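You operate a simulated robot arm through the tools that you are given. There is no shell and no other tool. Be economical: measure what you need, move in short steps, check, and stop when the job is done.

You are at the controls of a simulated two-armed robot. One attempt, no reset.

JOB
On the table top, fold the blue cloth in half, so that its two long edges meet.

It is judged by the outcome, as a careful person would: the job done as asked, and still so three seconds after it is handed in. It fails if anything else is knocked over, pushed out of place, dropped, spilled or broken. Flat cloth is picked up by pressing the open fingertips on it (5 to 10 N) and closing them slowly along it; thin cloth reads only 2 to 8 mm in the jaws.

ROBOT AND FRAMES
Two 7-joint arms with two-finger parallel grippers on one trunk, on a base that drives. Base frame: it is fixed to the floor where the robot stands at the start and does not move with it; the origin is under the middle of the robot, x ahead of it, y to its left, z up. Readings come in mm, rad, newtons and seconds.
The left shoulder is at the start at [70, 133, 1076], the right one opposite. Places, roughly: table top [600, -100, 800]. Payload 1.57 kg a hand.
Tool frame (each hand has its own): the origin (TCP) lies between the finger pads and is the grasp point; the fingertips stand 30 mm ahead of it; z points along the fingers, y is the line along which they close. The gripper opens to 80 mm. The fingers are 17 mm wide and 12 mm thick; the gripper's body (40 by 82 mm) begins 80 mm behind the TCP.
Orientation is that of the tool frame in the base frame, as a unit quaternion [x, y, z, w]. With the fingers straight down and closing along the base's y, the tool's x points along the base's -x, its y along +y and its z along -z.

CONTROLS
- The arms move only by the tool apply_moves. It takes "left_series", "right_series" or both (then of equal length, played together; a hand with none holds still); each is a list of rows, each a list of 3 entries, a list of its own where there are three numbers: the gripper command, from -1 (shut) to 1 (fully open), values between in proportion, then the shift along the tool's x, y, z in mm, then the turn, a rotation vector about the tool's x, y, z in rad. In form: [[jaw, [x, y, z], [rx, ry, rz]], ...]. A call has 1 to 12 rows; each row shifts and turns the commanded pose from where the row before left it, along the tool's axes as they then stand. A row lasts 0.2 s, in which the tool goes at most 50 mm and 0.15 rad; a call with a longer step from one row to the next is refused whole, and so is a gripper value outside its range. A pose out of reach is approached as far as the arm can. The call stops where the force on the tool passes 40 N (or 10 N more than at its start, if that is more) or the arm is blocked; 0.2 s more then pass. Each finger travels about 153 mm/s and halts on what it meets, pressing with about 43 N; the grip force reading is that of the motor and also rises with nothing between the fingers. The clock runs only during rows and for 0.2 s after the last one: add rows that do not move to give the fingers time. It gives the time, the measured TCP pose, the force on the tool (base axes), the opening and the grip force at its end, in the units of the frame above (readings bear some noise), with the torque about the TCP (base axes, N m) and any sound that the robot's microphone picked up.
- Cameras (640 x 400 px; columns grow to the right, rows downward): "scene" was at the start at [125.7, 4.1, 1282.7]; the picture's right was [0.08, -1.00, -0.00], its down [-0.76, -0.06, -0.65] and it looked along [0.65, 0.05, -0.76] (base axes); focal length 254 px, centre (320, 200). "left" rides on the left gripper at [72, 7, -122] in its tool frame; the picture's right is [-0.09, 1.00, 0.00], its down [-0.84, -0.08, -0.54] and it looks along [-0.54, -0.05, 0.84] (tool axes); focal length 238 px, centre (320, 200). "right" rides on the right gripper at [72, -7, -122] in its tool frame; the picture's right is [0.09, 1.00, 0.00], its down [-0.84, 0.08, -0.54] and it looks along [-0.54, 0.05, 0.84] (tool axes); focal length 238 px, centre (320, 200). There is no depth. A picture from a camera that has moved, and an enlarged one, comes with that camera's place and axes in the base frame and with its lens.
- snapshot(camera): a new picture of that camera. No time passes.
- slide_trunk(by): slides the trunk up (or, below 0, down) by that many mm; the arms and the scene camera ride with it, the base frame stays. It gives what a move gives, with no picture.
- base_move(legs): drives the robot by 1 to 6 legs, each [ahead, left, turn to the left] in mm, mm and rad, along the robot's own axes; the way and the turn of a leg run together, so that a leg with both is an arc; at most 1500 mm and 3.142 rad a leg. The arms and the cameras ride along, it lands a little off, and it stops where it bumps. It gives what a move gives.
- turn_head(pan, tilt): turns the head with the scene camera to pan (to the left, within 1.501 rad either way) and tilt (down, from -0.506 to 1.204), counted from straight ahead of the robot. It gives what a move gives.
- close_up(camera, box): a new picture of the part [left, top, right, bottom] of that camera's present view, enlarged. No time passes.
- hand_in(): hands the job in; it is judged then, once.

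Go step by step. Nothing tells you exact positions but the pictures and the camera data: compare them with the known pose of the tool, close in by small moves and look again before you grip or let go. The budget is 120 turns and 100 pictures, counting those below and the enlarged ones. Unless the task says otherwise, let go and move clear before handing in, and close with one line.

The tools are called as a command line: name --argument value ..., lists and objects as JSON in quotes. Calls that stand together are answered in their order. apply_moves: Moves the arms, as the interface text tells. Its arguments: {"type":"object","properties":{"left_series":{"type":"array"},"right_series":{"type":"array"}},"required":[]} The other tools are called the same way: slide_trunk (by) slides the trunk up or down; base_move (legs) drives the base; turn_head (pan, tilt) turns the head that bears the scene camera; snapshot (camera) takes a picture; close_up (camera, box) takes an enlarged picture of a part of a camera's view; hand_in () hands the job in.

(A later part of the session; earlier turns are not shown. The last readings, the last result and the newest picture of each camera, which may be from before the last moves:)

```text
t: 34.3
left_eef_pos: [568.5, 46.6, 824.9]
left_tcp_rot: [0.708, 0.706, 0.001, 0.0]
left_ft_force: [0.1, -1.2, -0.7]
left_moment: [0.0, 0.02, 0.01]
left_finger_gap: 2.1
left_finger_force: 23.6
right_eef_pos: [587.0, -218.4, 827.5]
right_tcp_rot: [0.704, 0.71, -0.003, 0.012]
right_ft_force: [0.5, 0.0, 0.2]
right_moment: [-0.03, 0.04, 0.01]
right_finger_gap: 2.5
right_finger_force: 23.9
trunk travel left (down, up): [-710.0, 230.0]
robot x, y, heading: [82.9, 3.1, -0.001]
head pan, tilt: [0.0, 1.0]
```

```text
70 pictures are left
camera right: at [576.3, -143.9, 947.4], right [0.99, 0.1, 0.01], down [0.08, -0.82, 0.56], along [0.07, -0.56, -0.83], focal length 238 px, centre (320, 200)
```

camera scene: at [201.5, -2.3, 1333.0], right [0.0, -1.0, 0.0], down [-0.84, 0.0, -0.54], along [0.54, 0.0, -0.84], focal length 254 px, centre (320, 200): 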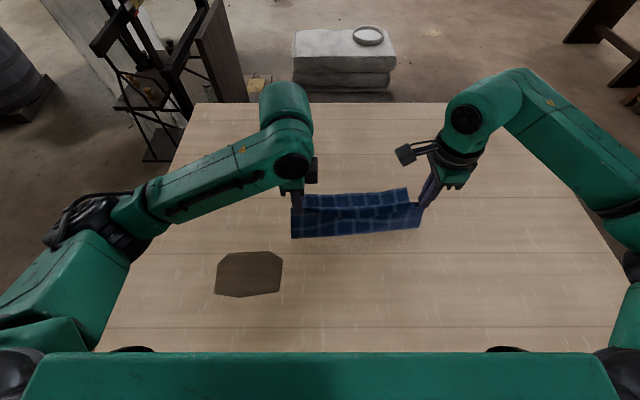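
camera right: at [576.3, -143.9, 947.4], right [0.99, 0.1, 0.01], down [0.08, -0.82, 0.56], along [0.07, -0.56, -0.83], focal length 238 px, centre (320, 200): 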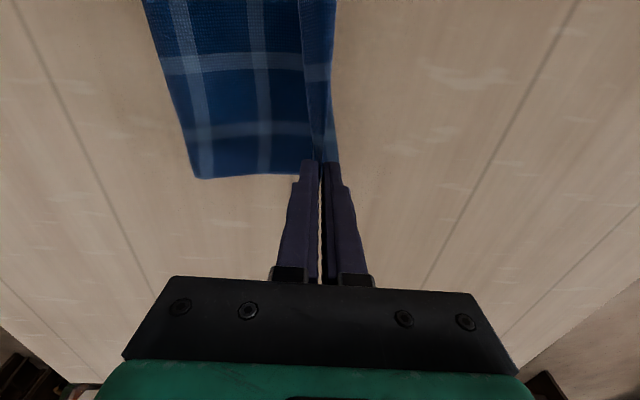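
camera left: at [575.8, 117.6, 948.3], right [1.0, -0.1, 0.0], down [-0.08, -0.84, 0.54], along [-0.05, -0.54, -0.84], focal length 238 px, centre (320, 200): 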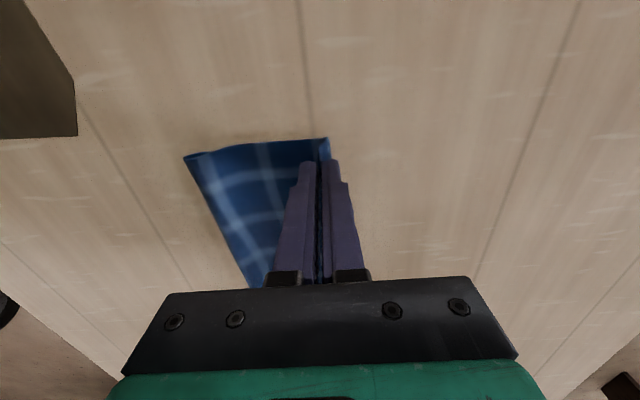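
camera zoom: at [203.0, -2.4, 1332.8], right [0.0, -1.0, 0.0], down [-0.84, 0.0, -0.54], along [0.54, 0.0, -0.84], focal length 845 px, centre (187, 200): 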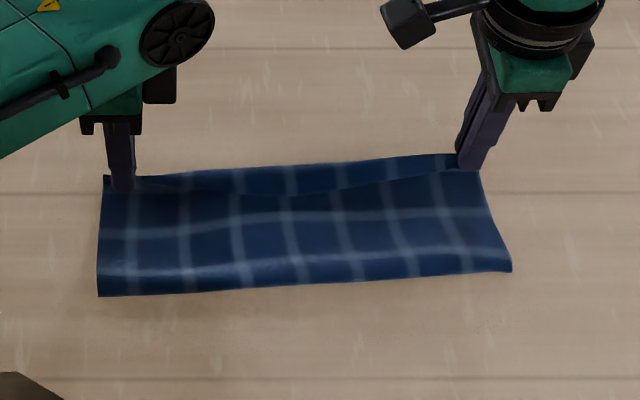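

The edge is right above the far edge, with only the middle sagging slightly. I'll lower to contact.

apply_moves --left_series '[[-1, [0, 1, 5], [0, 0, 0]], [-1, [0, 1, 4], [0, 0, 0]], [-1, [0, 0, 2], [0, 0, 0]], [-1, [0, 0, 0], [0, 0, 0]]]' --right_series '[[-1, [0, 1, 6], [0, 0, 0]], [-1, [0, 1, 5], [0, 0, 0]], [-1, [0, 0, 2], [0, 0, 0]], [-1, [0, 0, 0], [0, 0, 0]]]'

close_up --camera "scene" --box '[270, 140, 450, 260]'

snapshot --camera "right"

```text
t: 35.3
left_eef_pos: [569.7, 46.4, 814.5]
left_tcp_rot: [0.709, 0.705, 0.001, 0.0]
left_ft_force: [0.1, -1.0, 1.1]
left_moment: [0.01, -0.02, -0.02]
left_finger_gap: 2.3
left_finger_force: 24.0
right_eef_pos: [588.5, -217.4, 813.9]
right_tcp_rot: [0.704, 0.71, -0.002, 0.014]
right_ft_force: [0.5, 0.2, 2.8]
right_moment: [-0.01, 0.0, -0.01]
right_finger_gap: 1.8
right_finger_force: 23.8
trunk travel left (down, up): [-710.0, 230.0]
robot x, y, heading: [82.7, 2.1, -0.001]
head pan, tilt: [0.0, 1.0]
```

```text
3.33 times, centred on (360, 200) of scene
camera zoom: at [202.5, -2.3, 1332.9], right [0.0, -1.0, 0.0], down [-0.84, 0.0, -0.54], along [0.54, 0.0, -0.84], focal length 845 px, centre (187, 200)
```

zoom: 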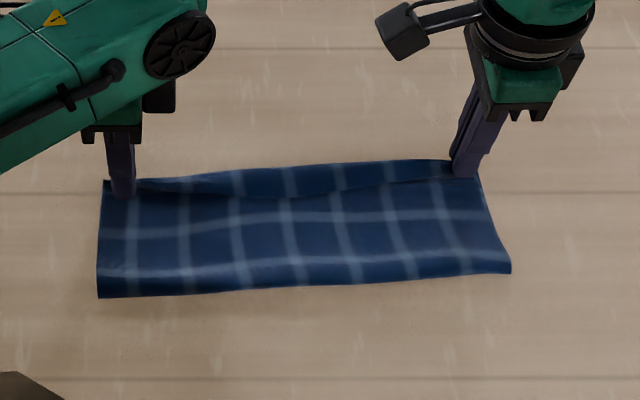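

```text
68 pictures are left
camera right: at [578.7, -143.6, 934.3], right [0.99, 0.1, 0.01], down [0.08, -0.82, 0.56], along [0.07, -0.56, -0.83], focal length 238 px, centre (320, 200)
```

right: 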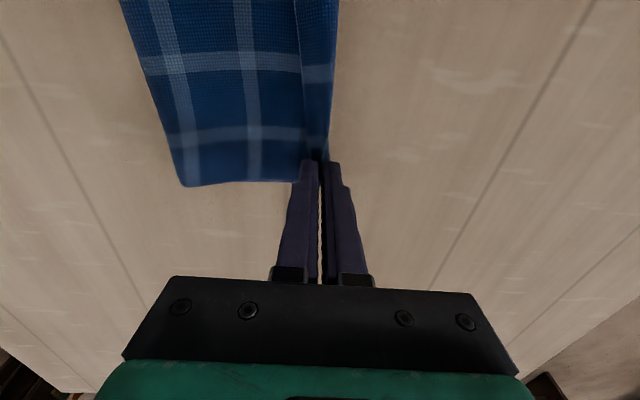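

Touching down on both sides. I'll open slowly and draw straight up.

apply_moves --left_series '[[-0.92, [0, 0, -1], [0, 0, 0]], [-0.85, [0, 0, 0], [0, 0, 0]], [-0.78, [0, 0, 0], [0, 0, 0]], [-0.7, [0, 0, 0], [0, 0, 0]], [-0.7, [0, 0, 0], [0, 0, 0]], [-0.7, [0, 0, -5], [0, 0, 0]], [-0.7, [0, 0, -10], [0, 0, 0]], [-0.7, [0, 0, -20], [0, 0, 0]], [-0.7, [0, 0, -30], [0, 0, 0]], [-0.7, [0, 0, 0], [0, 0, 0]]]' --right_series '[[-0.92, [0, 0, -1], [0, 0, 0]], [-0.85, [0, 0, 0], [0, 0, 0]], [-0.78, [0, 0, 0], [0, 0, 0]], [-0.7, [0, 0, 0], [0, 0, 0]], [-0.7, [0, 0, 0], [0, 0, 0]], [-0.7, [0, 0, -5], [0, 0, 0]], [-0.7, [0, 0, -10], [0, 0, 0]], [-0.7, [0, 0, -20], [0, 0, 0]], [-0.7, [0, 0, -30], [0, 0, 0]], [-0.7, [0, 0, 0], [0, 0, 0]]]'

close_up --camera "scene" --box '[270, 140, 450, 260]'

snapshot --camera "right"

snapshot --camera "left"

```text
t: 37.5
left_eef_pos: [570.9, 46.8, 881.5]
left_tcp_rot: [0.709, 0.705, 0.0, -0.001]
left_ft_force: [-0.2, 0.0, 1.0]
left_moment: [-0.02, -0.03, -0.03]
left_finger_gap: 12.1
left_finger_force: 0.1
right_eef_pos: [590.0, -216.6, 878.3]
right_tcp_rot: [0.704, 0.71, -0.003, 0.012]
right_ft_force: [0.8, -0.7, 1.1]
right_moment: [-0.02, -0.02, 0.02]
right_finger_gap: 12.1
right_finger_force: 0.0
trunk travel left (down, up): [-710.0, 230.0]
robot x, y, heading: [85.8, -1.8, 0.002]
head pan, tilt: [0.0, 1.0]
```

```text
3.33 times, centred on (360, 200) of scene
camera zoom: at [203.4, -2.5, 1332.7], right [0.0, -1.0, 0.0], down [-0.84, 0.0, -0.54], along [0.54, 0.0, -0.84], focal length 845 px, centre (187, 200)
```

zoom: 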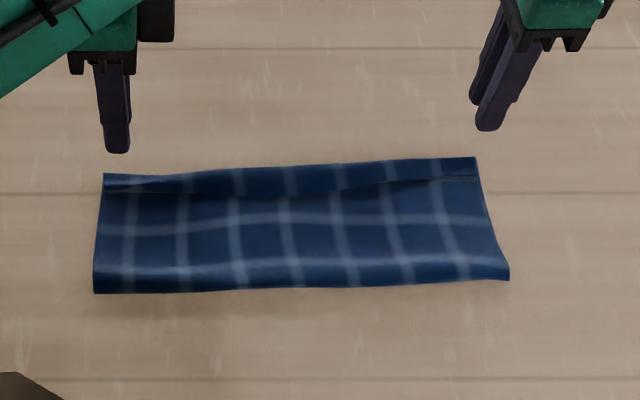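

```text
66 pictures are left
camera right: at [579.8, -141.7, 999.8], right [0.99, 0.1, 0.01], down [0.08, -0.82, 0.56], along [0.07, -0.56, -0.83], focal length 238 px, centre (320, 200)
```

right: 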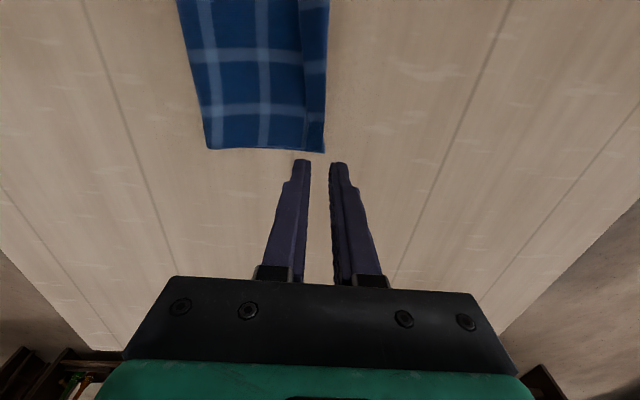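

```text
65 pictures are left
camera left: at [577.4, 118.2, 1004.0], right [1.0, -0.1, 0.0], down [-0.08, -0.84, 0.54], along [-0.05, -0.54, -0.84], focal length 238 px, centre (320, 200)
```

left: 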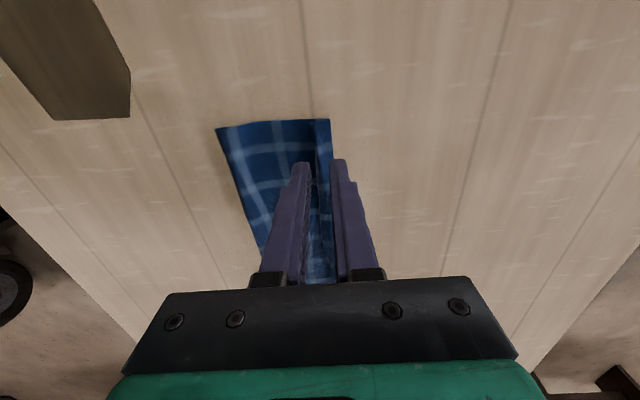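

The fold lies down neatly, but the top edge looks 10–20 mm short of the lower one. I'll look closer.

close_up --camera "scene" --box '[290, 175, 350, 235]'

close_up --camera "scene" --box '[360, 175, 420, 235]'

close_up --camera "right" --box '[170, 0, 390, 170]'

close_up --camera "left" --box '[200, 100, 380, 290]'

```text
6.67 times, centred on (320, 205) of scene
camera zoom: at [203.4, -2.5, 1332.7], right [0.0, -1.0, 0.0], down [-0.84, 0.0, -0.54], along [0.54, 0.0, -0.84], focal length 1691 px, centre (320, 167)
```

zoom: 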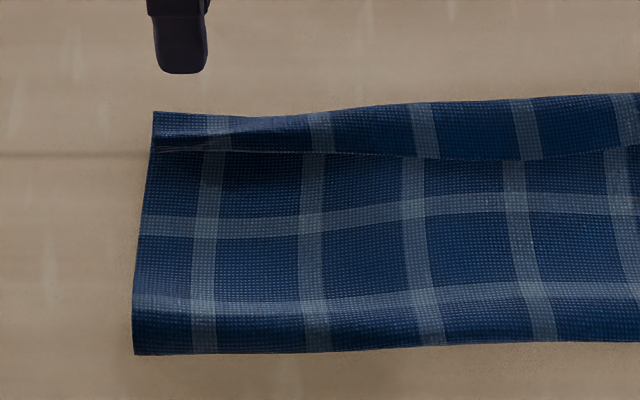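

```text
6.67 times, centred on (390, 205) of scene
camera zoom: at [203.4, -2.5, 1332.7], right [0.0, -1.0, 0.0], down [-0.84, 0.0, -0.54], along [0.54, 0.0, -0.84], focal length 1691 px, centre (-147, 167)
```

zoom: 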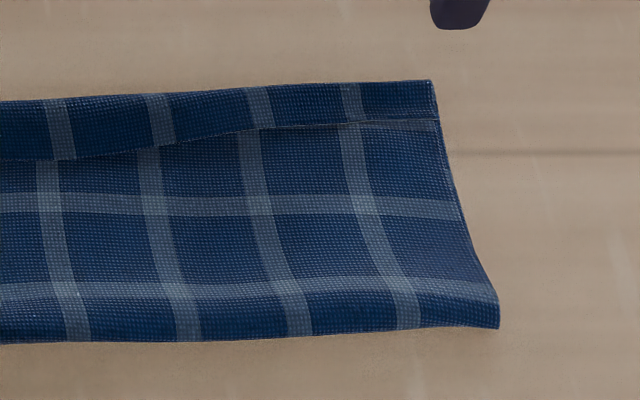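

```text
2.35 times, centred on (280, 85) of right
camera zoom: at [579.8, -141.7, 999.8], right [0.99, 0.1, 0.01], down [0.08, -0.82, 0.56], along [0.07, -0.56, -0.83], focal length 561 px, centre (414, 471)
```

zoom: 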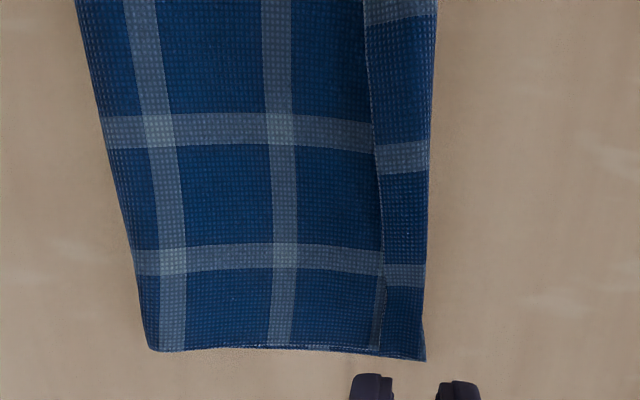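

```text
2.11 times, centred on (290, 195) of left
camera zoom: at [577.4, 118.2, 1004.0], right [1.0, -0.1, 0.0], down [-0.08, -0.84, 0.54], along [-0.05, -0.54, -0.84], focal length 502 px, centre (383, 210)
```

zoom: 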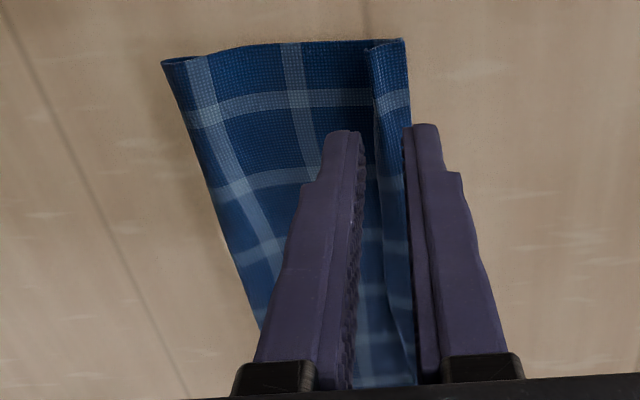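

The grid shows the strip is the lower layer: the top edge is about 19 mm short at the ends and a bit more mid-span. I'll re-pinch the top edge with the far finger as a fixed stop on the strip, carry it out and lay it again.

apply_moves --left_series '[[-0.35, [0, -13.5, 0], [0, 0, 0]], [-0.35, [0, 0, 20], [0, 0, 0]], [-0.35, [0, 0, 20], [0, 0, 0]], [-0.35, [0, 0, 18], [0, 0, 0]], [-0.35, [0, 0, 0], [0, 0, 0]]]' --right_series '[[-0.35, [0, -21, 0], [0, 0, 0]], [-0.35, [0, 0, 20], [0, 0, 0]], [-0.35, [0, 0, 20], [0, 0, 0]], [-0.35, [0, 0, 15], [0, 0, 0]], [-0.35, [0, 0, 0], [0, 0, 0]]]'

close_up --camera "right" --box '[230, 60, 420, 200]'

close_up --camera "left" --box '[230, 60, 420, 200]'

```text
t: 38.7
left_eef_pos: [555.4, 46.9, 823.3]
left_tcp_rot: [0.709, 0.705, 0.0, -0.001]
left_ft_force: [-0.3, -0.3, 0.5]
left_moment: [0.02, -0.02, 0.01]
left_finger_gap: 26.2
left_finger_force: 0.1
right_eef_pos: [568.7, -218.8, 824.3]
right_tcp_rot: [0.704, 0.71, -0.003, 0.013]
right_ft_force: [0.3, 0.2, -0.4]
right_moment: [0.0, -0.01, -0.07]
right_finger_gap: 26.2
right_finger_force: 0.0
trunk travel left (down, up): [-710.0, 230.0]
robot x, y, heading: [86.0, 0.2, -0.004]
head pan, tilt: [0.0, 1.0]
```

```text
2.86 times, centred on (325, 130) of right
camera zoom: at [558.8, -143.8, 944.7], right [0.99, 0.1, 0.01], down [0.08, -0.82, 0.56], along [0.07, -0.56, -0.83], focal length 681 px, centre (306, 400)
```

zoom: 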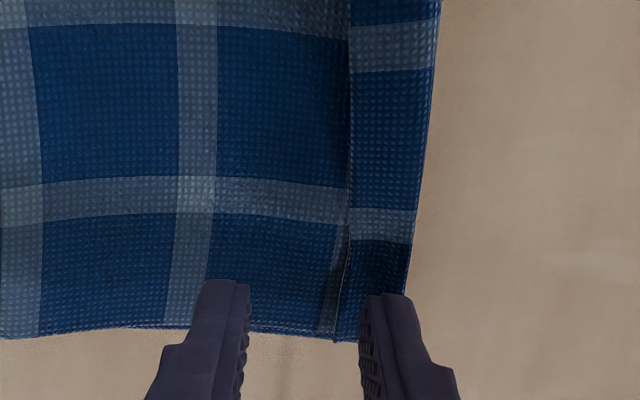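

```text
2.86 times, centred on (325, 130) of left
camera zoom: at [563.5, 117.7, 946.3], right [1.0, -0.1, 0.0], down [-0.08, -0.84, 0.54], along [-0.05, -0.54, -0.84], focal length 681 px, centre (306, 400)
```

zoom: 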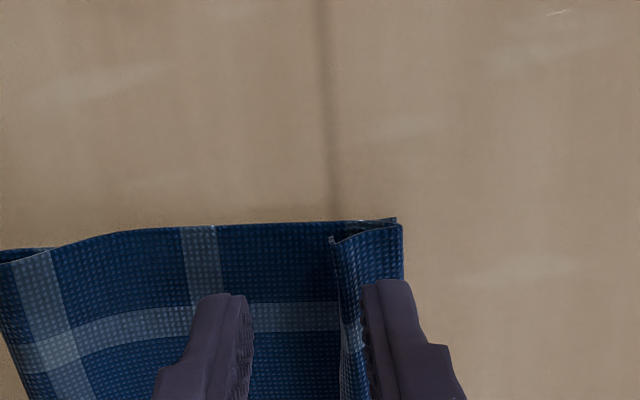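

I need a sharper look at how the layers lie at both ends before pinching.

close_up --camera "left" --box '[300, 120, 370, 175]'

close_up --camera "right" --box '[310, 120, 380, 185]'

close_up --camera "scene" --box '[325, 175, 385, 215]'

```text
7.27 times, centred on (335, 148) of left
camera zoom: at [563.5, 117.7, 946.3], right [1.0, -0.1, 0.0], down [-0.08, -0.84, 0.54], along [-0.05, -0.54, -0.84], focal length 1734 px, centre (211, 582)
```

zoom: 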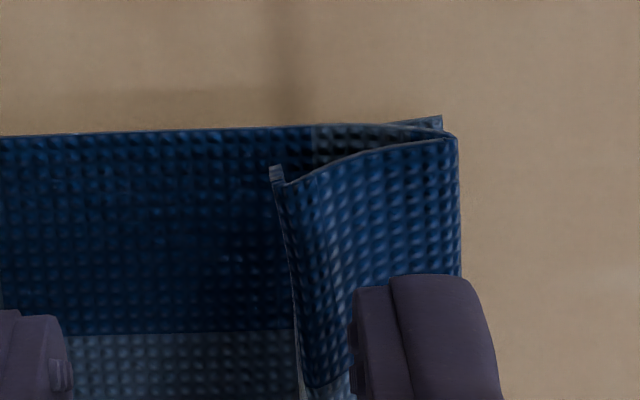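

```text
6.15 times, centred on (345, 152) of right
camera zoom: at [558.8, -143.8, 944.7], right [0.99, 0.1, 0.01], down [0.08, -0.82, 0.56], along [0.07, -0.56, -0.83], focal length 1467 px, centre (166, 492)
```

zoom: 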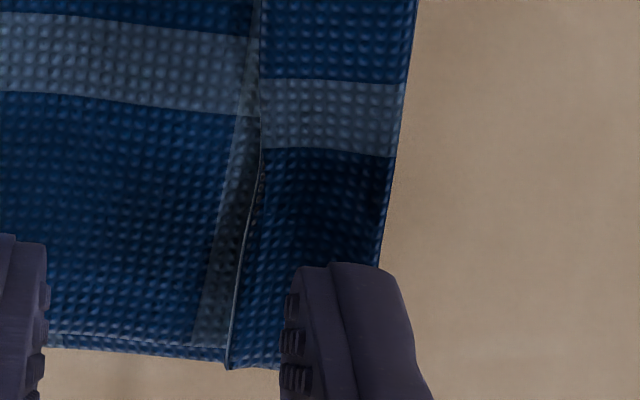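

```text
10.00 times, centred on (355, 195) of scene
camera zoom: at [203.1, -2.4, 1332.8], right [0.0, -1.0, 0.0], down [-0.84, 0.0, -0.54], along [0.54, 0.0, -0.84], focal length 2536 px, centre (-30, 250)
```

zoom: 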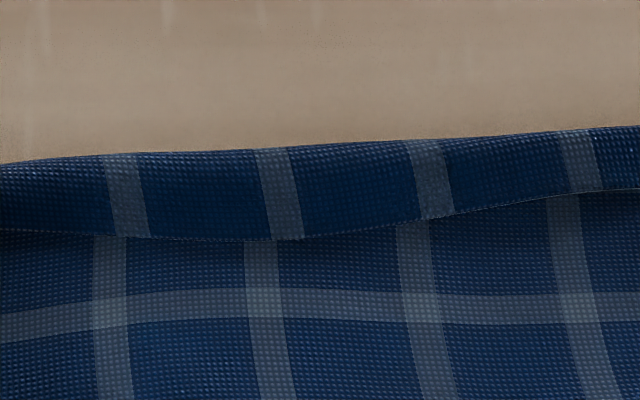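

Now it's clear that the top layer's own edge has flopped back as a ~20 mm lip, with its free edge at about x 565 on the left and 578 on the right. I'll pinch just that free edge, with the near finger fixed just behind it, lift it and lay it forward.

apply_moves --left_series '[[-0.35, [0, 0, -15], [0, 0, 0]], [-0.65, [0, 12.6, 0], [0, 0, 0]], [-0.65, [0, 0, 0], [0, 0, 0]], [-0.65, [0, 0, 12], [0, 0, 0]], [-0.65, [0, 0, 5], [0, 0, 0]], [-0.65, [0, 0, 3], [0, 0, 0]], [-0.65, [0, 0, 0], [0, 0, 0]]]' --right_series '[[-0.35, [0, 0, -15], [0, 0, 0]], [-0.65, [2, 12.3, 0], [0, 0, 0]], [-0.65, [0, 0, 0], [0, 0, 0]], [-0.65, [0, 0, 12], [0, 0, 0]], [-0.65, [0, 0, 5], [0, 0, 0]], [-0.65, [0, 0, 3], [0, 0, 0]], [-0.65, [0, 0, 0], [0, 0, 0]]]'

close_up --camera "left" --box '[270, 110, 390, 185]'

close_up --camera "right" --box '[270, 110, 390, 185]'

```text
t: 40.3
left_eef_pos: [569.5, 47.9, 817.1]
left_tcp_rot: [0.709, 0.705, 0.0, 0.0]
left_ft_force: [0.1, 1.3, -0.3]
left_moment: [0.0, -0.01, -0.01]
left_finger_gap: 14.0
left_finger_force: 0.0
right_eef_pos: [581.8, -214.3, 818.8]
right_tcp_rot: [0.704, 0.71, -0.003, 0.013]
right_ft_force: [0.4, -0.1, -0.1]
right_moment: [0.03, 0.02, 0.01]
right_finger_gap: 14.1
right_finger_force: 0.2
trunk travel left (down, up): [-710.0, 230.0]
robot x, y, heading: [87.1, 2.0, -0.002]
head pan, tilt: [0.0, 1.0]
```

```text
5.33 times, centred on (330, 148) of left
camera zoom: at [577.4, 118.9, 941.3], right [1.0, -0.1, 0.0], down [-0.08, -0.84, 0.54], along [-0.05, -0.54, -0.84], focal length 1271 px, centre (267, 480)
```

zoom: 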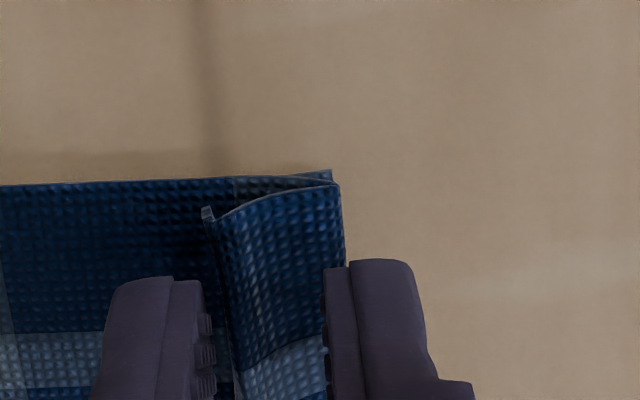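

```text
5.33 times, centred on (330, 148) of right
camera zoom: at [571.0, -141.0, 938.6], right [0.99, 0.1, 0.01], down [0.08, -0.82, 0.56], along [0.07, -0.56, -0.83], focal length 1271 px, centre (267, 480)
```

zoom: 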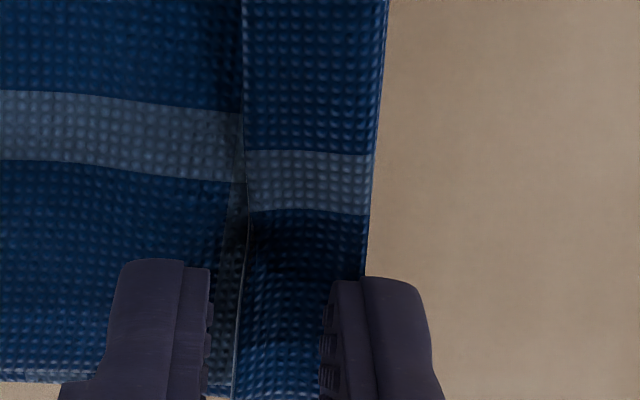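

apply_moves --left_series '[[-0.65, [0, 0, 1.5], [0, 0, 0]], [-0.65, [0, 0, 1.5], [0, 0, 0]], [-0.65, [0, 0, 0], [0, 0, 0]]]' --right_series '[[-0.65, [0, 0, 2], [0, 0, 0]], [-0.65, [0, 0, 2], [0, 0, 0]], [-0.65, [0, 0, 0], [0, 0, 0]]]'

```text
t: 41.1
left_eef_pos: [570.3, 48.0, 815.5]
left_tcp_rot: [0.709, 0.705, 0.0, 0.0]
left_ft_force: [0.7, -0.6, -0.1]
left_moment: [0.02, -0.02, -0.01]
left_finger_gap: 14.2
left_finger_force: 0.1
right_eef_pos: [579.1, -216.4, 815.2]
right_tcp_rot: [0.704, 0.711, -0.002, 0.013]
right_ft_force: [-0.1, 0.3, 0.8]
right_moment: [-0.01, -0.05, 0.02]
right_finger_gap: 14.1
right_finger_force: 0.0
trunk travel left (down, up): [-710.0, 230.0]
robot x, y, heading: [80.3, 1.2, 0.003]
head pan, tilt: [0.0, 1.0]
```

apply_moves --left_series '[[-0.65, [0, 0, 1], [0, 0, 0]], [-0.65, [0, 0, 0.5], [0, 0, 0]], [-0.65, [0, 0, 0], [0, 0, 0]]]' --right_series '[[-0.65, [0, 0, 0.7], [0, 0, 0]], [-0.65, [0, 0, 0], [0, 0, 0]], [-0.65, [0, 0, 0], [0, 0, 0]]]'

```text
t: 41.9
left_eef_pos: [570.0, 47.3, 814.2]
left_tcp_rot: [0.709, 0.705, 0.001, -0.002]
left_ft_force: [-0.4, 1.3, 2.2]
left_moment: [0.04, 0.0, -0.01]
left_finger_gap: 13.6
left_finger_force: 0.0
right_eef_pos: [580.8, -215.8, 813.5]
right_tcp_rot: [0.704, 0.71, -0.002, 0.013]
right_ft_force: [-0.3, -0.2, -0.3]
right_moment: [0.02, -0.03, 0.01]
right_finger_gap: 14.1
right_finger_force: 0.1
trunk travel left (down, up): [-710.0, 230.0]
robot x, y, heading: [82.7, 1.3, -0.001]
head pan, tilt: [0.0, 1.0]
```

apply_moves --left_series '[[-0.65, [0, 0, 0.4], [0, 0, 0]], [-0.65, [0, 0, 0], [0, 0, 0]]]' --right_series '[[-0.65, [0, 0, 0.7], [0, 0, 0]], [-0.65, [0, 0, 0.6], [0, 0, 0]]]'

```text
t: 42.5
left_eef_pos: [570.4, 47.2, 813.4]
left_tcp_rot: [0.709, 0.705, 0.001, -0.001]
left_ft_force: [0.7, 0.7, 1.1]
left_moment: [0.02, 0.01, 0.0]
left_finger_gap: 13.9
left_finger_force: 0.1
right_eef_pos: [580.4, -215.2, 814.6]
right_tcp_rot: [0.704, 0.711, -0.002, 0.013]
right_ft_force: [-1.1, 1.2, 1.0]
right_moment: [0.02, -0.02, -0.02]
right_finger_gap: 13.9
right_finger_force: 0.1
trunk travel left (down, up): [-710.0, 230.0]
robot x, y, heading: [83.7, -1.7, -0.006]
head pan, tilt: [0.0, 1.0]
```

apply_moves --left_series '[[-0.65, [0, 0, 0.7], [0, 0, 0]], [-0.65, [0, 0, 0], [0, 0, 0]], [-0.7, [0, -1, 0], [0, 0, 0]], [-0.75, [0, -1, 0], [0, 0, 0]], [-0.8, [0, -1, 0], [0, 0, 0]], [-0.85, [0, -1, 0], [0, 0, 0]], [-0.9, [0, -1, 0], [0, 0, 0]], [-0.95, [0, -1, 0], [0, 0, 0]], [-1, [0, -1, 0], [0, 0, 0]], [-1, [0, 0, 0], [0, 0, 0]], [-1, [0, 0, 0], [0, 0, 0]]]' --right_series '[[-0.65, [0, 0, 0.7], [0, 0, 0]], [-0.65, [0, 0, 0], [0, 0, 0]], [-0.7, [0, -1, 0], [0, 0, 0]], [-0.75, [0, -1, 0], [0, 0, 0]], [-0.8, [0, -1, 0], [0, 0, 0]], [-0.85, [0, -1, 0], [0, 0, 0]], [-0.9, [0, -1, 0], [0, 0, 0]], [-0.95, [0, -1, 0], [0, 0, 0]], [-1, [0, -1, 0], [0, 0, 0]], [-1, [0, 0, 0], [0, 0, 0]], [-1, [0, 0, 0], [0, 0, 0]]]'

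close_up --camera "left" --box '[270, 110, 390, 185]'

close_up --camera "right" --box '[270, 110, 390, 185]'

```text
t: 44.9
left_eef_pos: [563.0, 48.6, 812.9]
left_tcp_rot: [0.709, 0.705, 0.001, 0.001]
left_ft_force: [2.9, -1.7, 11.3]
left_moment: [-0.01, -0.09, 0.0]
left_finger_gap: 2.6
left_finger_force: 23.6
right_eef_pos: [573.3, -217.0, 813.0]
right_tcp_rot: [0.704, 0.71, -0.002, 0.013]
right_ft_force: [1.2, 0.5, 5.1]
right_moment: [0.07, -0.02, 0.01]
right_finger_gap: 1.6
right_finger_force: 23.6
trunk travel left (down, up): [-710.0, 230.0]
robot x, y, heading: [85.2, -0.7, 0.002]
head pan, tilt: [0.0, 1.0]
```

```text
5.33 times, centred on (330, 148) of left
camera zoom: at [568.8, 118.7, 936.1], right [1.0, -0.1, 0.0], down [-0.08, -0.84, 0.54], along [-0.05, -0.54, -0.84], focal length 1271 px, centre (267, 480)
```

zoom: 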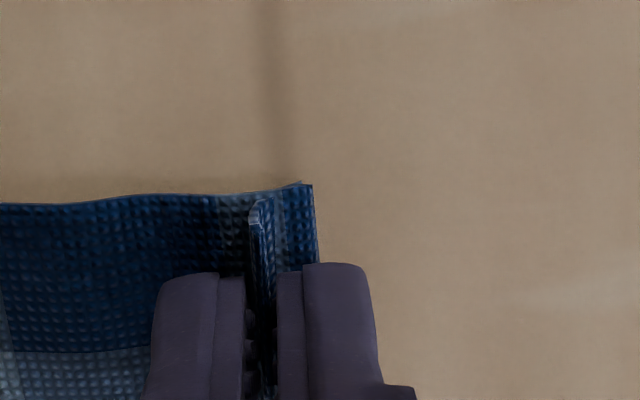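

```text
5.33 times, centred on (330, 148) of right
camera zoom: at [563.1, -142.2, 933.4], right [0.99, 0.1, 0.01], down [0.08, -0.82, 0.56], along [0.07, -0.56, -0.83], focal length 1271 px, centre (267, 480)
```

zoom: 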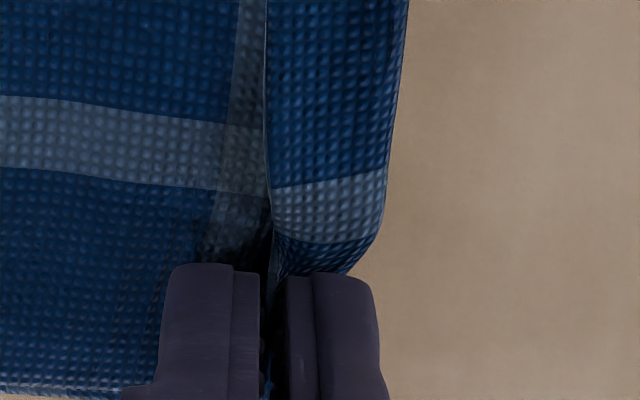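

Both seem to hold the standing lip edge. I'll lift 30 mm to see what came along.

apply_moves --left_series '[[-1, [0, 0, -6], [0, 0, 0]], [-1, [0, 3, -8], [0, 0, 0]], [-1, [0, 4, -8], [0, 0, 0]], [-1, [0, 4, -8], [0, 0, 0]], [-1, [0, 0, 0], [0, 0, 0]]]' --right_series '[[-1, [0, 0, -6], [0, 0, 0]], [-1, [0, 3, -8], [0, 0, 0]], [-1, [0, 4, -8], [0, 0, 0]], [-1, [0, 4, -8], [0, 0, 0]], [-1, [0, 0, 0], [0, 0, 0]]]'

close_up --camera "left" --box '[220, 80, 420, 205]'

close_up --camera "right" --box '[220, 80, 420, 205]'

close_up --camera "scene" --box '[270, 140, 450, 260]'

```text
t: 46.1
left_eef_pos: [574.3, 48.8, 842.2]
left_tcp_rot: [0.708, 0.706, 0.001, 0.0]
left_ft_force: [1.0, -0.9, -0.9]
left_moment: [-0.03, 0.0, -0.01]
left_finger_gap: 2.3
left_finger_force: 23.7
right_eef_pos: [583.5, -215.6, 843.1]
right_tcp_rot: [0.704, 0.71, -0.003, 0.012]
right_ft_force: [-0.3, 0.5, -0.8]
right_moment: [0.01, 0.04, 0.01]
right_finger_gap: 1.7
right_finger_force: 23.5
trunk travel left (down, up): [-710.0, 230.0]
robot x, y, heading: [83.2, 4.6, -0.002]
head pan, tilt: [0.0, 1.0]
```

```text
3.20 times, centred on (320, 142) of left
camera zoom: at [581.2, 119.5, 964.9], right [1.0, -0.1, 0.0], down [-0.08, -0.84, 0.54], along [-0.05, -0.54, -0.84], focal length 763 px, centre (320, 384)
```

zoom: 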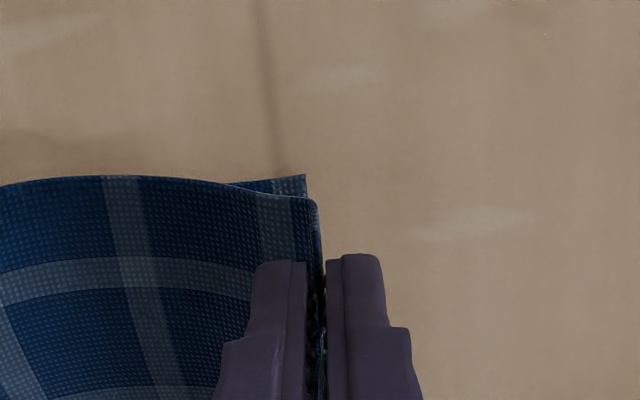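

```text
3.20 times, centred on (320, 142) of right
camera zoom: at [573.5, -141.6, 963.0], right [0.99, 0.1, 0.01], down [0.08, -0.82, 0.56], along [0.07, -0.56, -0.83], focal length 763 px, centre (320, 384)
```

zoom: 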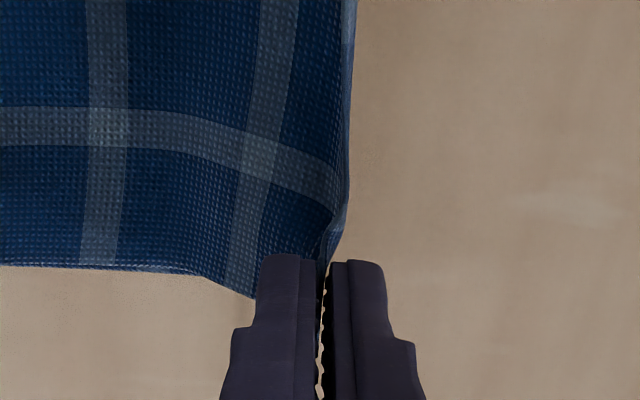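

```text
3.33 times, centred on (360, 200) of scene
camera zoom: at [202.8, -2.4, 1332.8], right [0.0, -1.0, 0.0], down [-0.84, 0.0, -0.54], along [0.54, 0.0, -0.84], focal length 845 px, centre (187, 200)
```

zoom: 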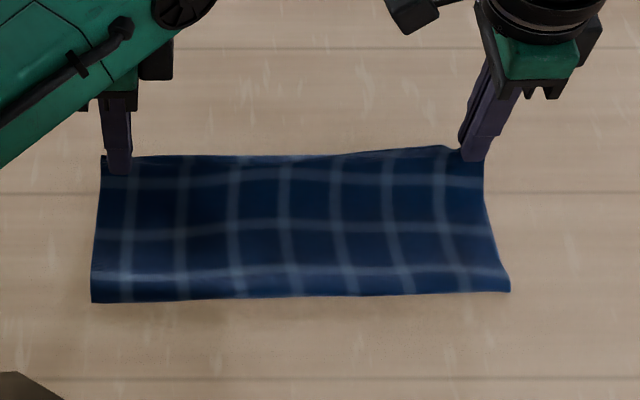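

The lip is unfolded and the edge is held. I'll take the slack out by moving slightly beyond the far edge while lowering, then look.

apply_moves --left_series '[[-1, [0, 6, 2], [0, 0, 0]], [-1, [0, 6, 6], [0, 0, 0]], [-1, [0, 4, 8], [0, 0, 0]], [-1, [0, 0, 7], [0, 0, 0]], [-1, [0, 0, 2], [0, 0, 0]], [-1, [0, 0, 0], [0, 0, 0]]]' --right_series '[[-1, [0, 6, 2], [0, 0, 0]], [-1, [0, 6, 6], [0, 0, 0]], [-1, [0, 4, 8], [0, 0, 0]], [-1, [0, 0, 7], [0, 0, 0]], [-1, [0, 0, 3], [0, 0, 0]], [-1, [0, 0, 0], [0, 0, 0]]]'

close_up --camera "left" --box '[180, 80, 420, 230]'

close_up --camera "right" --box '[180, 80, 420, 230]'

close_up --camera "scene" --box '[270, 140, 450, 260]'

```text
t: 47.5
left_eef_pos: [589.4, 46.5, 817.3]
left_tcp_rot: [0.709, 0.706, 0.001, 0.0]
left_ft_force: [-1.1, -0.7, 0.4]
left_moment: [-0.01, -0.03, 0.0]
left_finger_gap: 2.4
left_finger_force: 23.5
right_eef_pos: [600.6, -217.1, 815.5]
right_tcp_rot: [0.703, 0.711, -0.003, 0.013]
right_ft_force: [-0.3, -0.4, 0.2]
right_moment: [0.01, 0.0, -0.01]
right_finger_gap: 1.6
right_finger_force: 23.6
trunk travel left (down, up): [-710.0, 230.0]
robot x, y, heading: [84.1, -3.5, -0.005]
head pan, tilt: [0.0, 1.0]
```

```text
2.67 times, centred on (300, 155) of left
camera zoom: at [596.9, 118.1, 940.4], right [1.0, -0.1, 0.0], down [-0.08, -0.84, 0.54], along [-0.05, -0.54, -0.84], focal length 636 px, centre (373, 320)
```

zoom: 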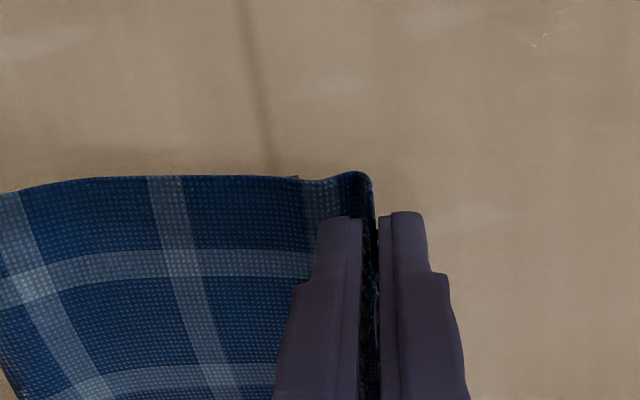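

```text
2.67 times, centred on (300, 155) of right
camera zoom: at [591.3, -141.9, 937.1], right [0.99, 0.1, 0.01], down [0.08, -0.82, 0.56], along [0.07, -0.56, -0.83], focal length 636 px, centre (373, 320)
```

zoom: 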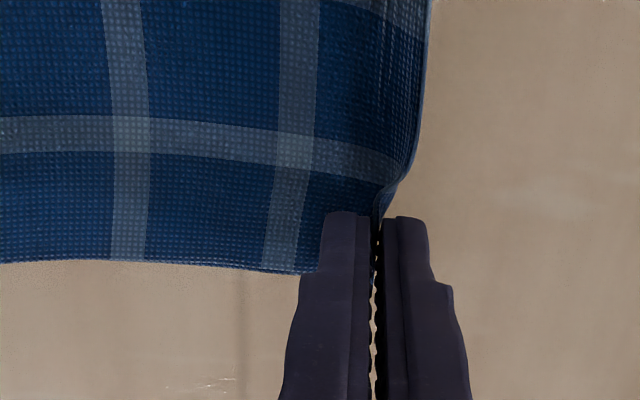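

```text
3.33 times, centred on (360, 200) of scene
camera zoom: at [202.9, -2.4, 1332.8], right [0.0, -1.0, 0.0], down [-0.84, 0.0, -0.54], along [0.54, 0.0, -0.84], focal length 845 px, centre (187, 200)
```

zoom: 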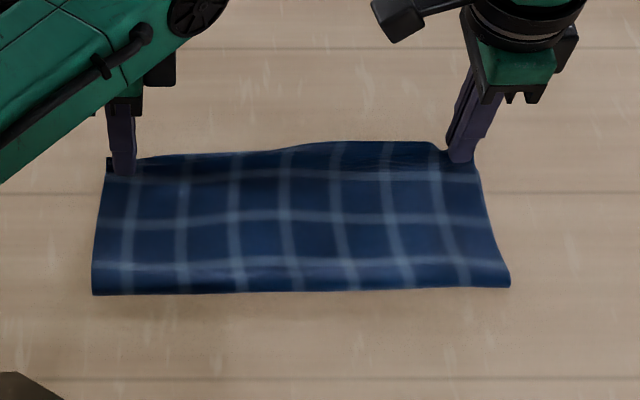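

The top edge now overhangs the lower one by ~18 mm. I'll slide it slowly back so the spare length goes to the fold.

apply_moves --left_series '[[-1, [0, -2, 0], [0, 0, 0]], [-1, [0, -2, 0], [0, 0, 0]], [-1, [0, -2, 0], [0, 0, 0]], [-1, [0, -2, 0], [0, 0, 0]], [-1, [0, -2, 0], [0, 0, 0]], [-1, [0, -2, 0], [0, 0, 0]], [-1, [0, -2, 0], [0, 0, 0]], [-1, [0, -2, 1], [0, 0, 0]], [-1, [0, 0, 1], [0, 0, 0]], [-1, [0, 0, 0], [0, 0, 0]]]' --right_series '[[-1, [0, -2, 0], [0, 0, 0]], [-1, [0, -2, 0], [0, 0, 0]], [-1, [0, -2, 0], [0, 0, 0]], [-1, [0, -2, 0], [0, 0, 0]], [-1, [0, -2, 0], [0, 0, 0]], [-1, [0, -2, 0], [0, 0, 0]], [-1, [0, -1, 0], [0, 0, 0]], [-1, [0, 0, 0], [0, 0, 0]], [-1, [0, 0, 0], [0, 0, 0]], [-1, [0, 0, 0], [0, 0, 0]]]'

close_up --camera "left" --box '[180, 80, 420, 230]'

close_up --camera "right" --box '[180, 80, 420, 230]'

close_up --camera "scene" --box '[270, 140, 450, 260]'

```text
t: 49.7
left_eef_pos: [573.7, 47.5, 814.6]
left_tcp_rot: [0.709, 0.706, 0.0, -0.001]
left_ft_force: [0.6, -0.1, 0.4]
left_moment: [-0.01, 0.02, 0.0]
left_finger_gap: 2.5
left_finger_force: 24.1
right_eef_pos: [587.8, -214.5, 817.5]
right_tcp_rot: [0.704, 0.71, -0.002, 0.012]
right_ft_force: [0.7, 0.8, -0.4]
right_moment: [0.03, -0.01, 0.0]
right_finger_gap: 1.8
right_finger_force: 23.4
trunk travel left (down, up): [-710.0, 230.0]
robot x, y, heading: [82.5, -3.4, -0.002]
head pan, tilt: [0.0, 1.0]
```

```text
2.67 times, centred on (300, 155) of left
camera zoom: at [581.3, 118.7, 937.9], right [1.0, -0.1, 0.0], down [-0.08, -0.84, 0.54], along [-0.05, -0.54, -0.84], focal length 636 px, centre (373, 320)
```

zoom: 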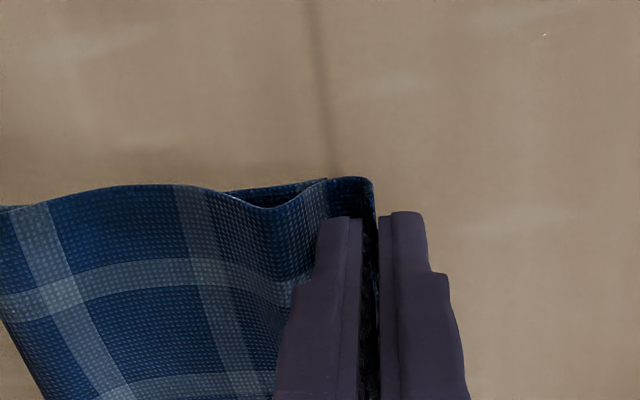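

```text
2.67 times, centred on (300, 155) of right
camera zoom: at [577.8, -140.9, 937.1], right [0.99, 0.1, 0.01], down [0.08, -0.82, 0.56], along [0.07, -0.56, -0.83], focal length 636 px, centre (373, 320)
```

zoom: 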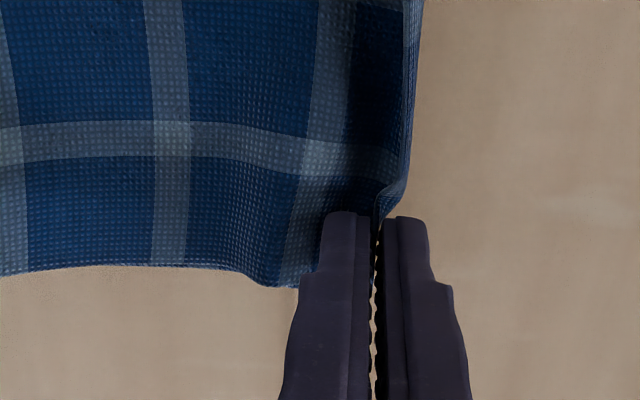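

```text
3.33 times, centred on (360, 200) of scene
camera zoom: at [202.9, -2.4, 1332.8], right [0.0, -1.0, 0.0], down [-0.84, 0.0, -0.54], along [0.54, 0.0, -0.84], focal length 845 px, centre (187, 200)
```

zoom: 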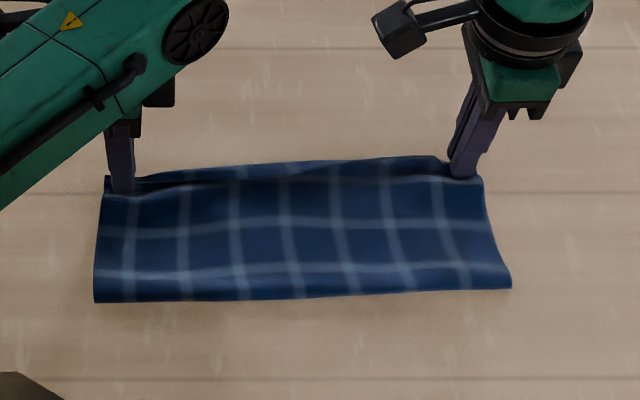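

The slack just bunches near the grip and drags the lower layer back. I'll peel the top layer back up, let the fold drop with slack nearer the robot, and then lay it again.

apply_moves --left_series '[[-1, [0, -3, -15], [0, 0, 0]], [-1, [0, -5, -15], [0, 0, 0]], [-1, [0, -9, -14], [0, 0, 0]], [-1, [0, -12, -12], [0, 0, 0]], [-1, [0, -14, -9], [0, 0, 0]], [-1, [0, -14, -5], [0, 0, 0]], [-1, [0, -14, 0], [0, 0, 0]], [-1, [0, -14, 0], [0, 0, 0]], [-1, [0, -12, 0], [0, 0, 0]], [-1, [0, 0, 0], [0, 0, 0]], [-1, [0, 0, 0], [0, 0, 0]]]' --right_series '[[-1, [0, -3, -15], [0, 0, 0]], [-1, [0, -5, -15], [0, 0, 0]], [-1, [0, -9, -14], [0, 0, 0]], [-1, [0, -12, -12], [0, 0, 0]], [-1, [0, -14, -9], [0, 0, 0]], [-1, [0, -14, -5], [0, 0, 0]], [-1, [0, -14, 0], [0, 0, 0]], [-1, [0, -14, 0], [0, 0, 0]], [-1, [0, -12, 0], [0, 0, 0]], [-1, [0, 0, 0], [0, 0, 0]], [-1, [0, 0, 0], [0, 0, 0]]]'

snapshot --camera "left"

snapshot --camera "right"

close_up --camera "scene" --box '[270, 140, 450, 260]'

```text
t: 52.1
left_eef_pos: [476.1, 47.4, 886.2]
left_tcp_rot: [0.709, 0.705, 0.0, -0.001]
left_ft_force: [0.1, 0.7, -0.9]
left_moment: [-0.02, 0.0, -0.01]
left_finger_gap: 2.2
left_finger_force: 23.5
right_eef_pos: [487.8, -215.2, 886.7]
right_tcp_rot: [0.704, 0.71, -0.002, 0.013]
right_ft_force: [0.1, 0.5, -0.2]
right_moment: [0.0, 0.04, 0.01]
right_finger_gap: 1.6
right_finger_force: 23.7
trunk travel left (down, up): [-710.0, 230.0]
robot x, y, heading: [84.6, -0.9, 0.0]
head pan, tilt: [0.0, 1.0]
```

```text
42 pictures are left
camera left: at [483.8, 118.6, 1008.2], right [1.0, -0.1, 0.0], down [-0.08, -0.84, 0.54], along [-0.05, -0.54, -0.84], focal length 238 px, centre (320, 200)
```

left: 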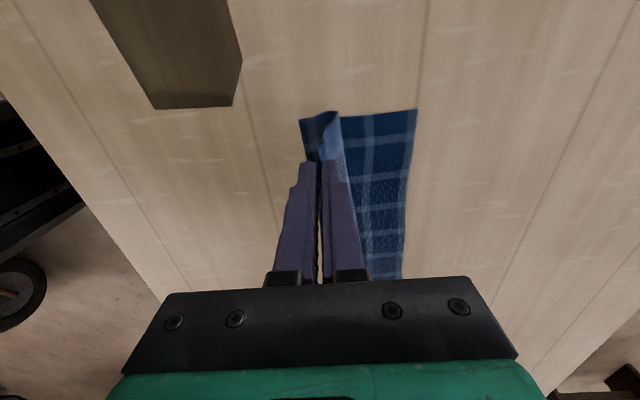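

```text
41 pictures are left
camera right: at [479.5, -140.9, 1006.4], right [0.99, 0.1, 0.01], down [0.08, -0.82, 0.56], along [0.07, -0.56, -0.83], focal length 238 px, centre (320, 200)
```

right: 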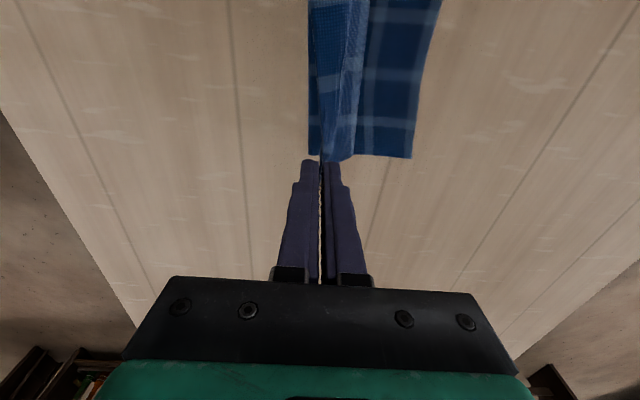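

```text
3.33 times, centred on (360, 200) of scene
camera zoom: at [202.8, -2.4, 1332.8], right [0.0, -1.0, 0.0], down [-0.84, 0.0, -0.54], along [0.54, 0.0, -0.84], focal length 845 px, centre (187, 200)
```

zoom: 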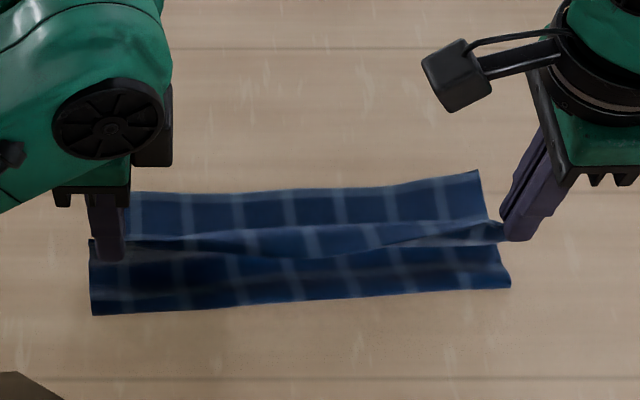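

Far corners now sit at about (568,63) and (586,−233), and the fold belly is at x≈461. I'll dip the held edge back so the fold settles further out, then swing it over while keeping slack.

apply_moves --left_series '[[-1, [0, -13, 16], [0, 0, 0]], [-1, [0, -13, 15], [0, 0, 0]], [-1, [0, 0, 0], [0, 0, 0]], [-1, [0, 15, -17], [0, 0, 0]], [-1, [0, 20, -10], [0, 0, 0]], [-1, [0, 20, 2], [0, 0, 0]], [-1, [0, 20, 15], [0, 0, 0]], [-1, [0, 16, 18], [0, 0, 0]], [-1, [0, 11, 17], [0, 0, 0]], [-1, [0, 6, 10], [0, 0, 0]], [-1, [0, 0, 0], [0, 0, 0]], [-1, [0, 0, 0], [0, 0, 0]]]' --right_series '[[-1, [0, -13, 16], [0, 0, 0]], [-1, [0, -13, 15], [0, 0, 0]], [-1, [0, 0, 0], [0, 0, 0]], [-1, [0, 16, -17], [0, 0, 0]], [-1, [0, 21, -10], [0, 0, 0]], [-1, [0, 21, 2], [0, 0, 0]], [-1, [0, 21, 15], [0, 0, 0]], [-1, [0, 17, 18], [0, 0, 0]], [-1, [0, 11, 17], [0, 0, 0]], [-1, [0, 6, 10], [0, 0, 0]], [-1, [0, 0, 0], [0, 0, 0]], [-1, [0, 0, 0], [0, 0, 0]]]'

snapshot --camera "left"

snapshot --camera "right"

close_up --camera "scene" --box '[270, 140, 450, 260]'

```text
t: 54.7
left_eef_pos: [558.8, 47.4, 819.6]
left_tcp_rot: [0.709, 0.705, 0.001, -0.001]
left_ft_force: [0.0, 0.9, -0.7]
left_moment: [0.02, -0.02, -0.01]
left_finger_gap: 2.3
left_finger_force: 23.7
right_eef_pos: [579.0, -215.5, 821.2]
right_tcp_rot: [0.704, 0.71, -0.002, 0.013]
right_ft_force: [-0.8, 0.4, 0.4]
right_moment: [0.01, 0.01, -0.02]
right_finger_gap: 1.6
right_finger_force: 23.5
trunk travel left (down, up): [-710.0, 230.0]
robot x, y, heading: [86.4, 0.6, -0.002]
head pan, tilt: [0.0, 1.0]
```

```text
39 pictures are left
camera left: at [565.9, 118.0, 942.3], right [1.0, -0.1, 0.0], down [-0.08, -0.84, 0.54], along [-0.05, -0.54, -0.84], focal length 238 px, centre (320, 200)
```

left: 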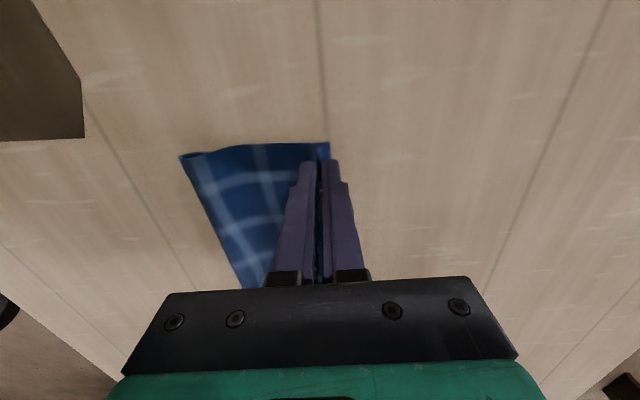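

```text
38 pictures are left
camera right: at [568.8, -141.2, 941.7], right [0.99, 0.1, 0.01], down [0.08, -0.82, 0.56], along [0.07, -0.56, -0.83], focal length 238 px, centre (320, 200)
```

right: 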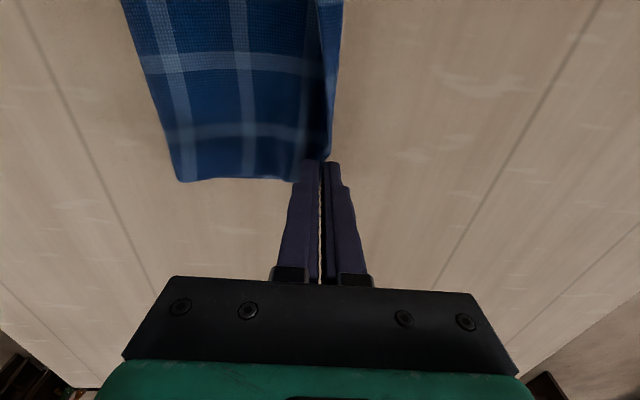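

```text
3.33 times, centred on (360, 200) of scene
camera zoom: at [203.0, -2.4, 1332.8], right [0.0, -1.0, 0.0], down [-0.84, 0.0, -0.54], along [0.54, 0.0, -0.84], focal length 845 px, centre (187, 200)
```

zoom: 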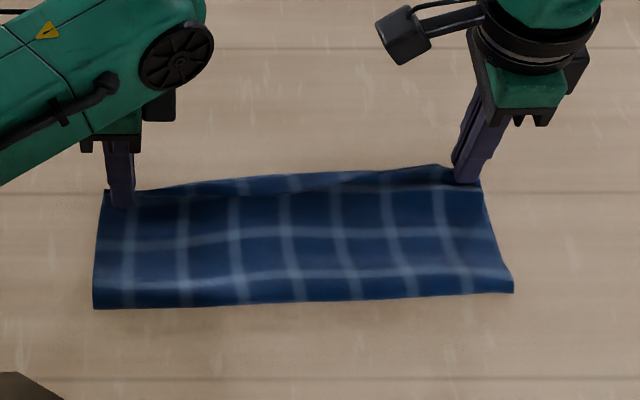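

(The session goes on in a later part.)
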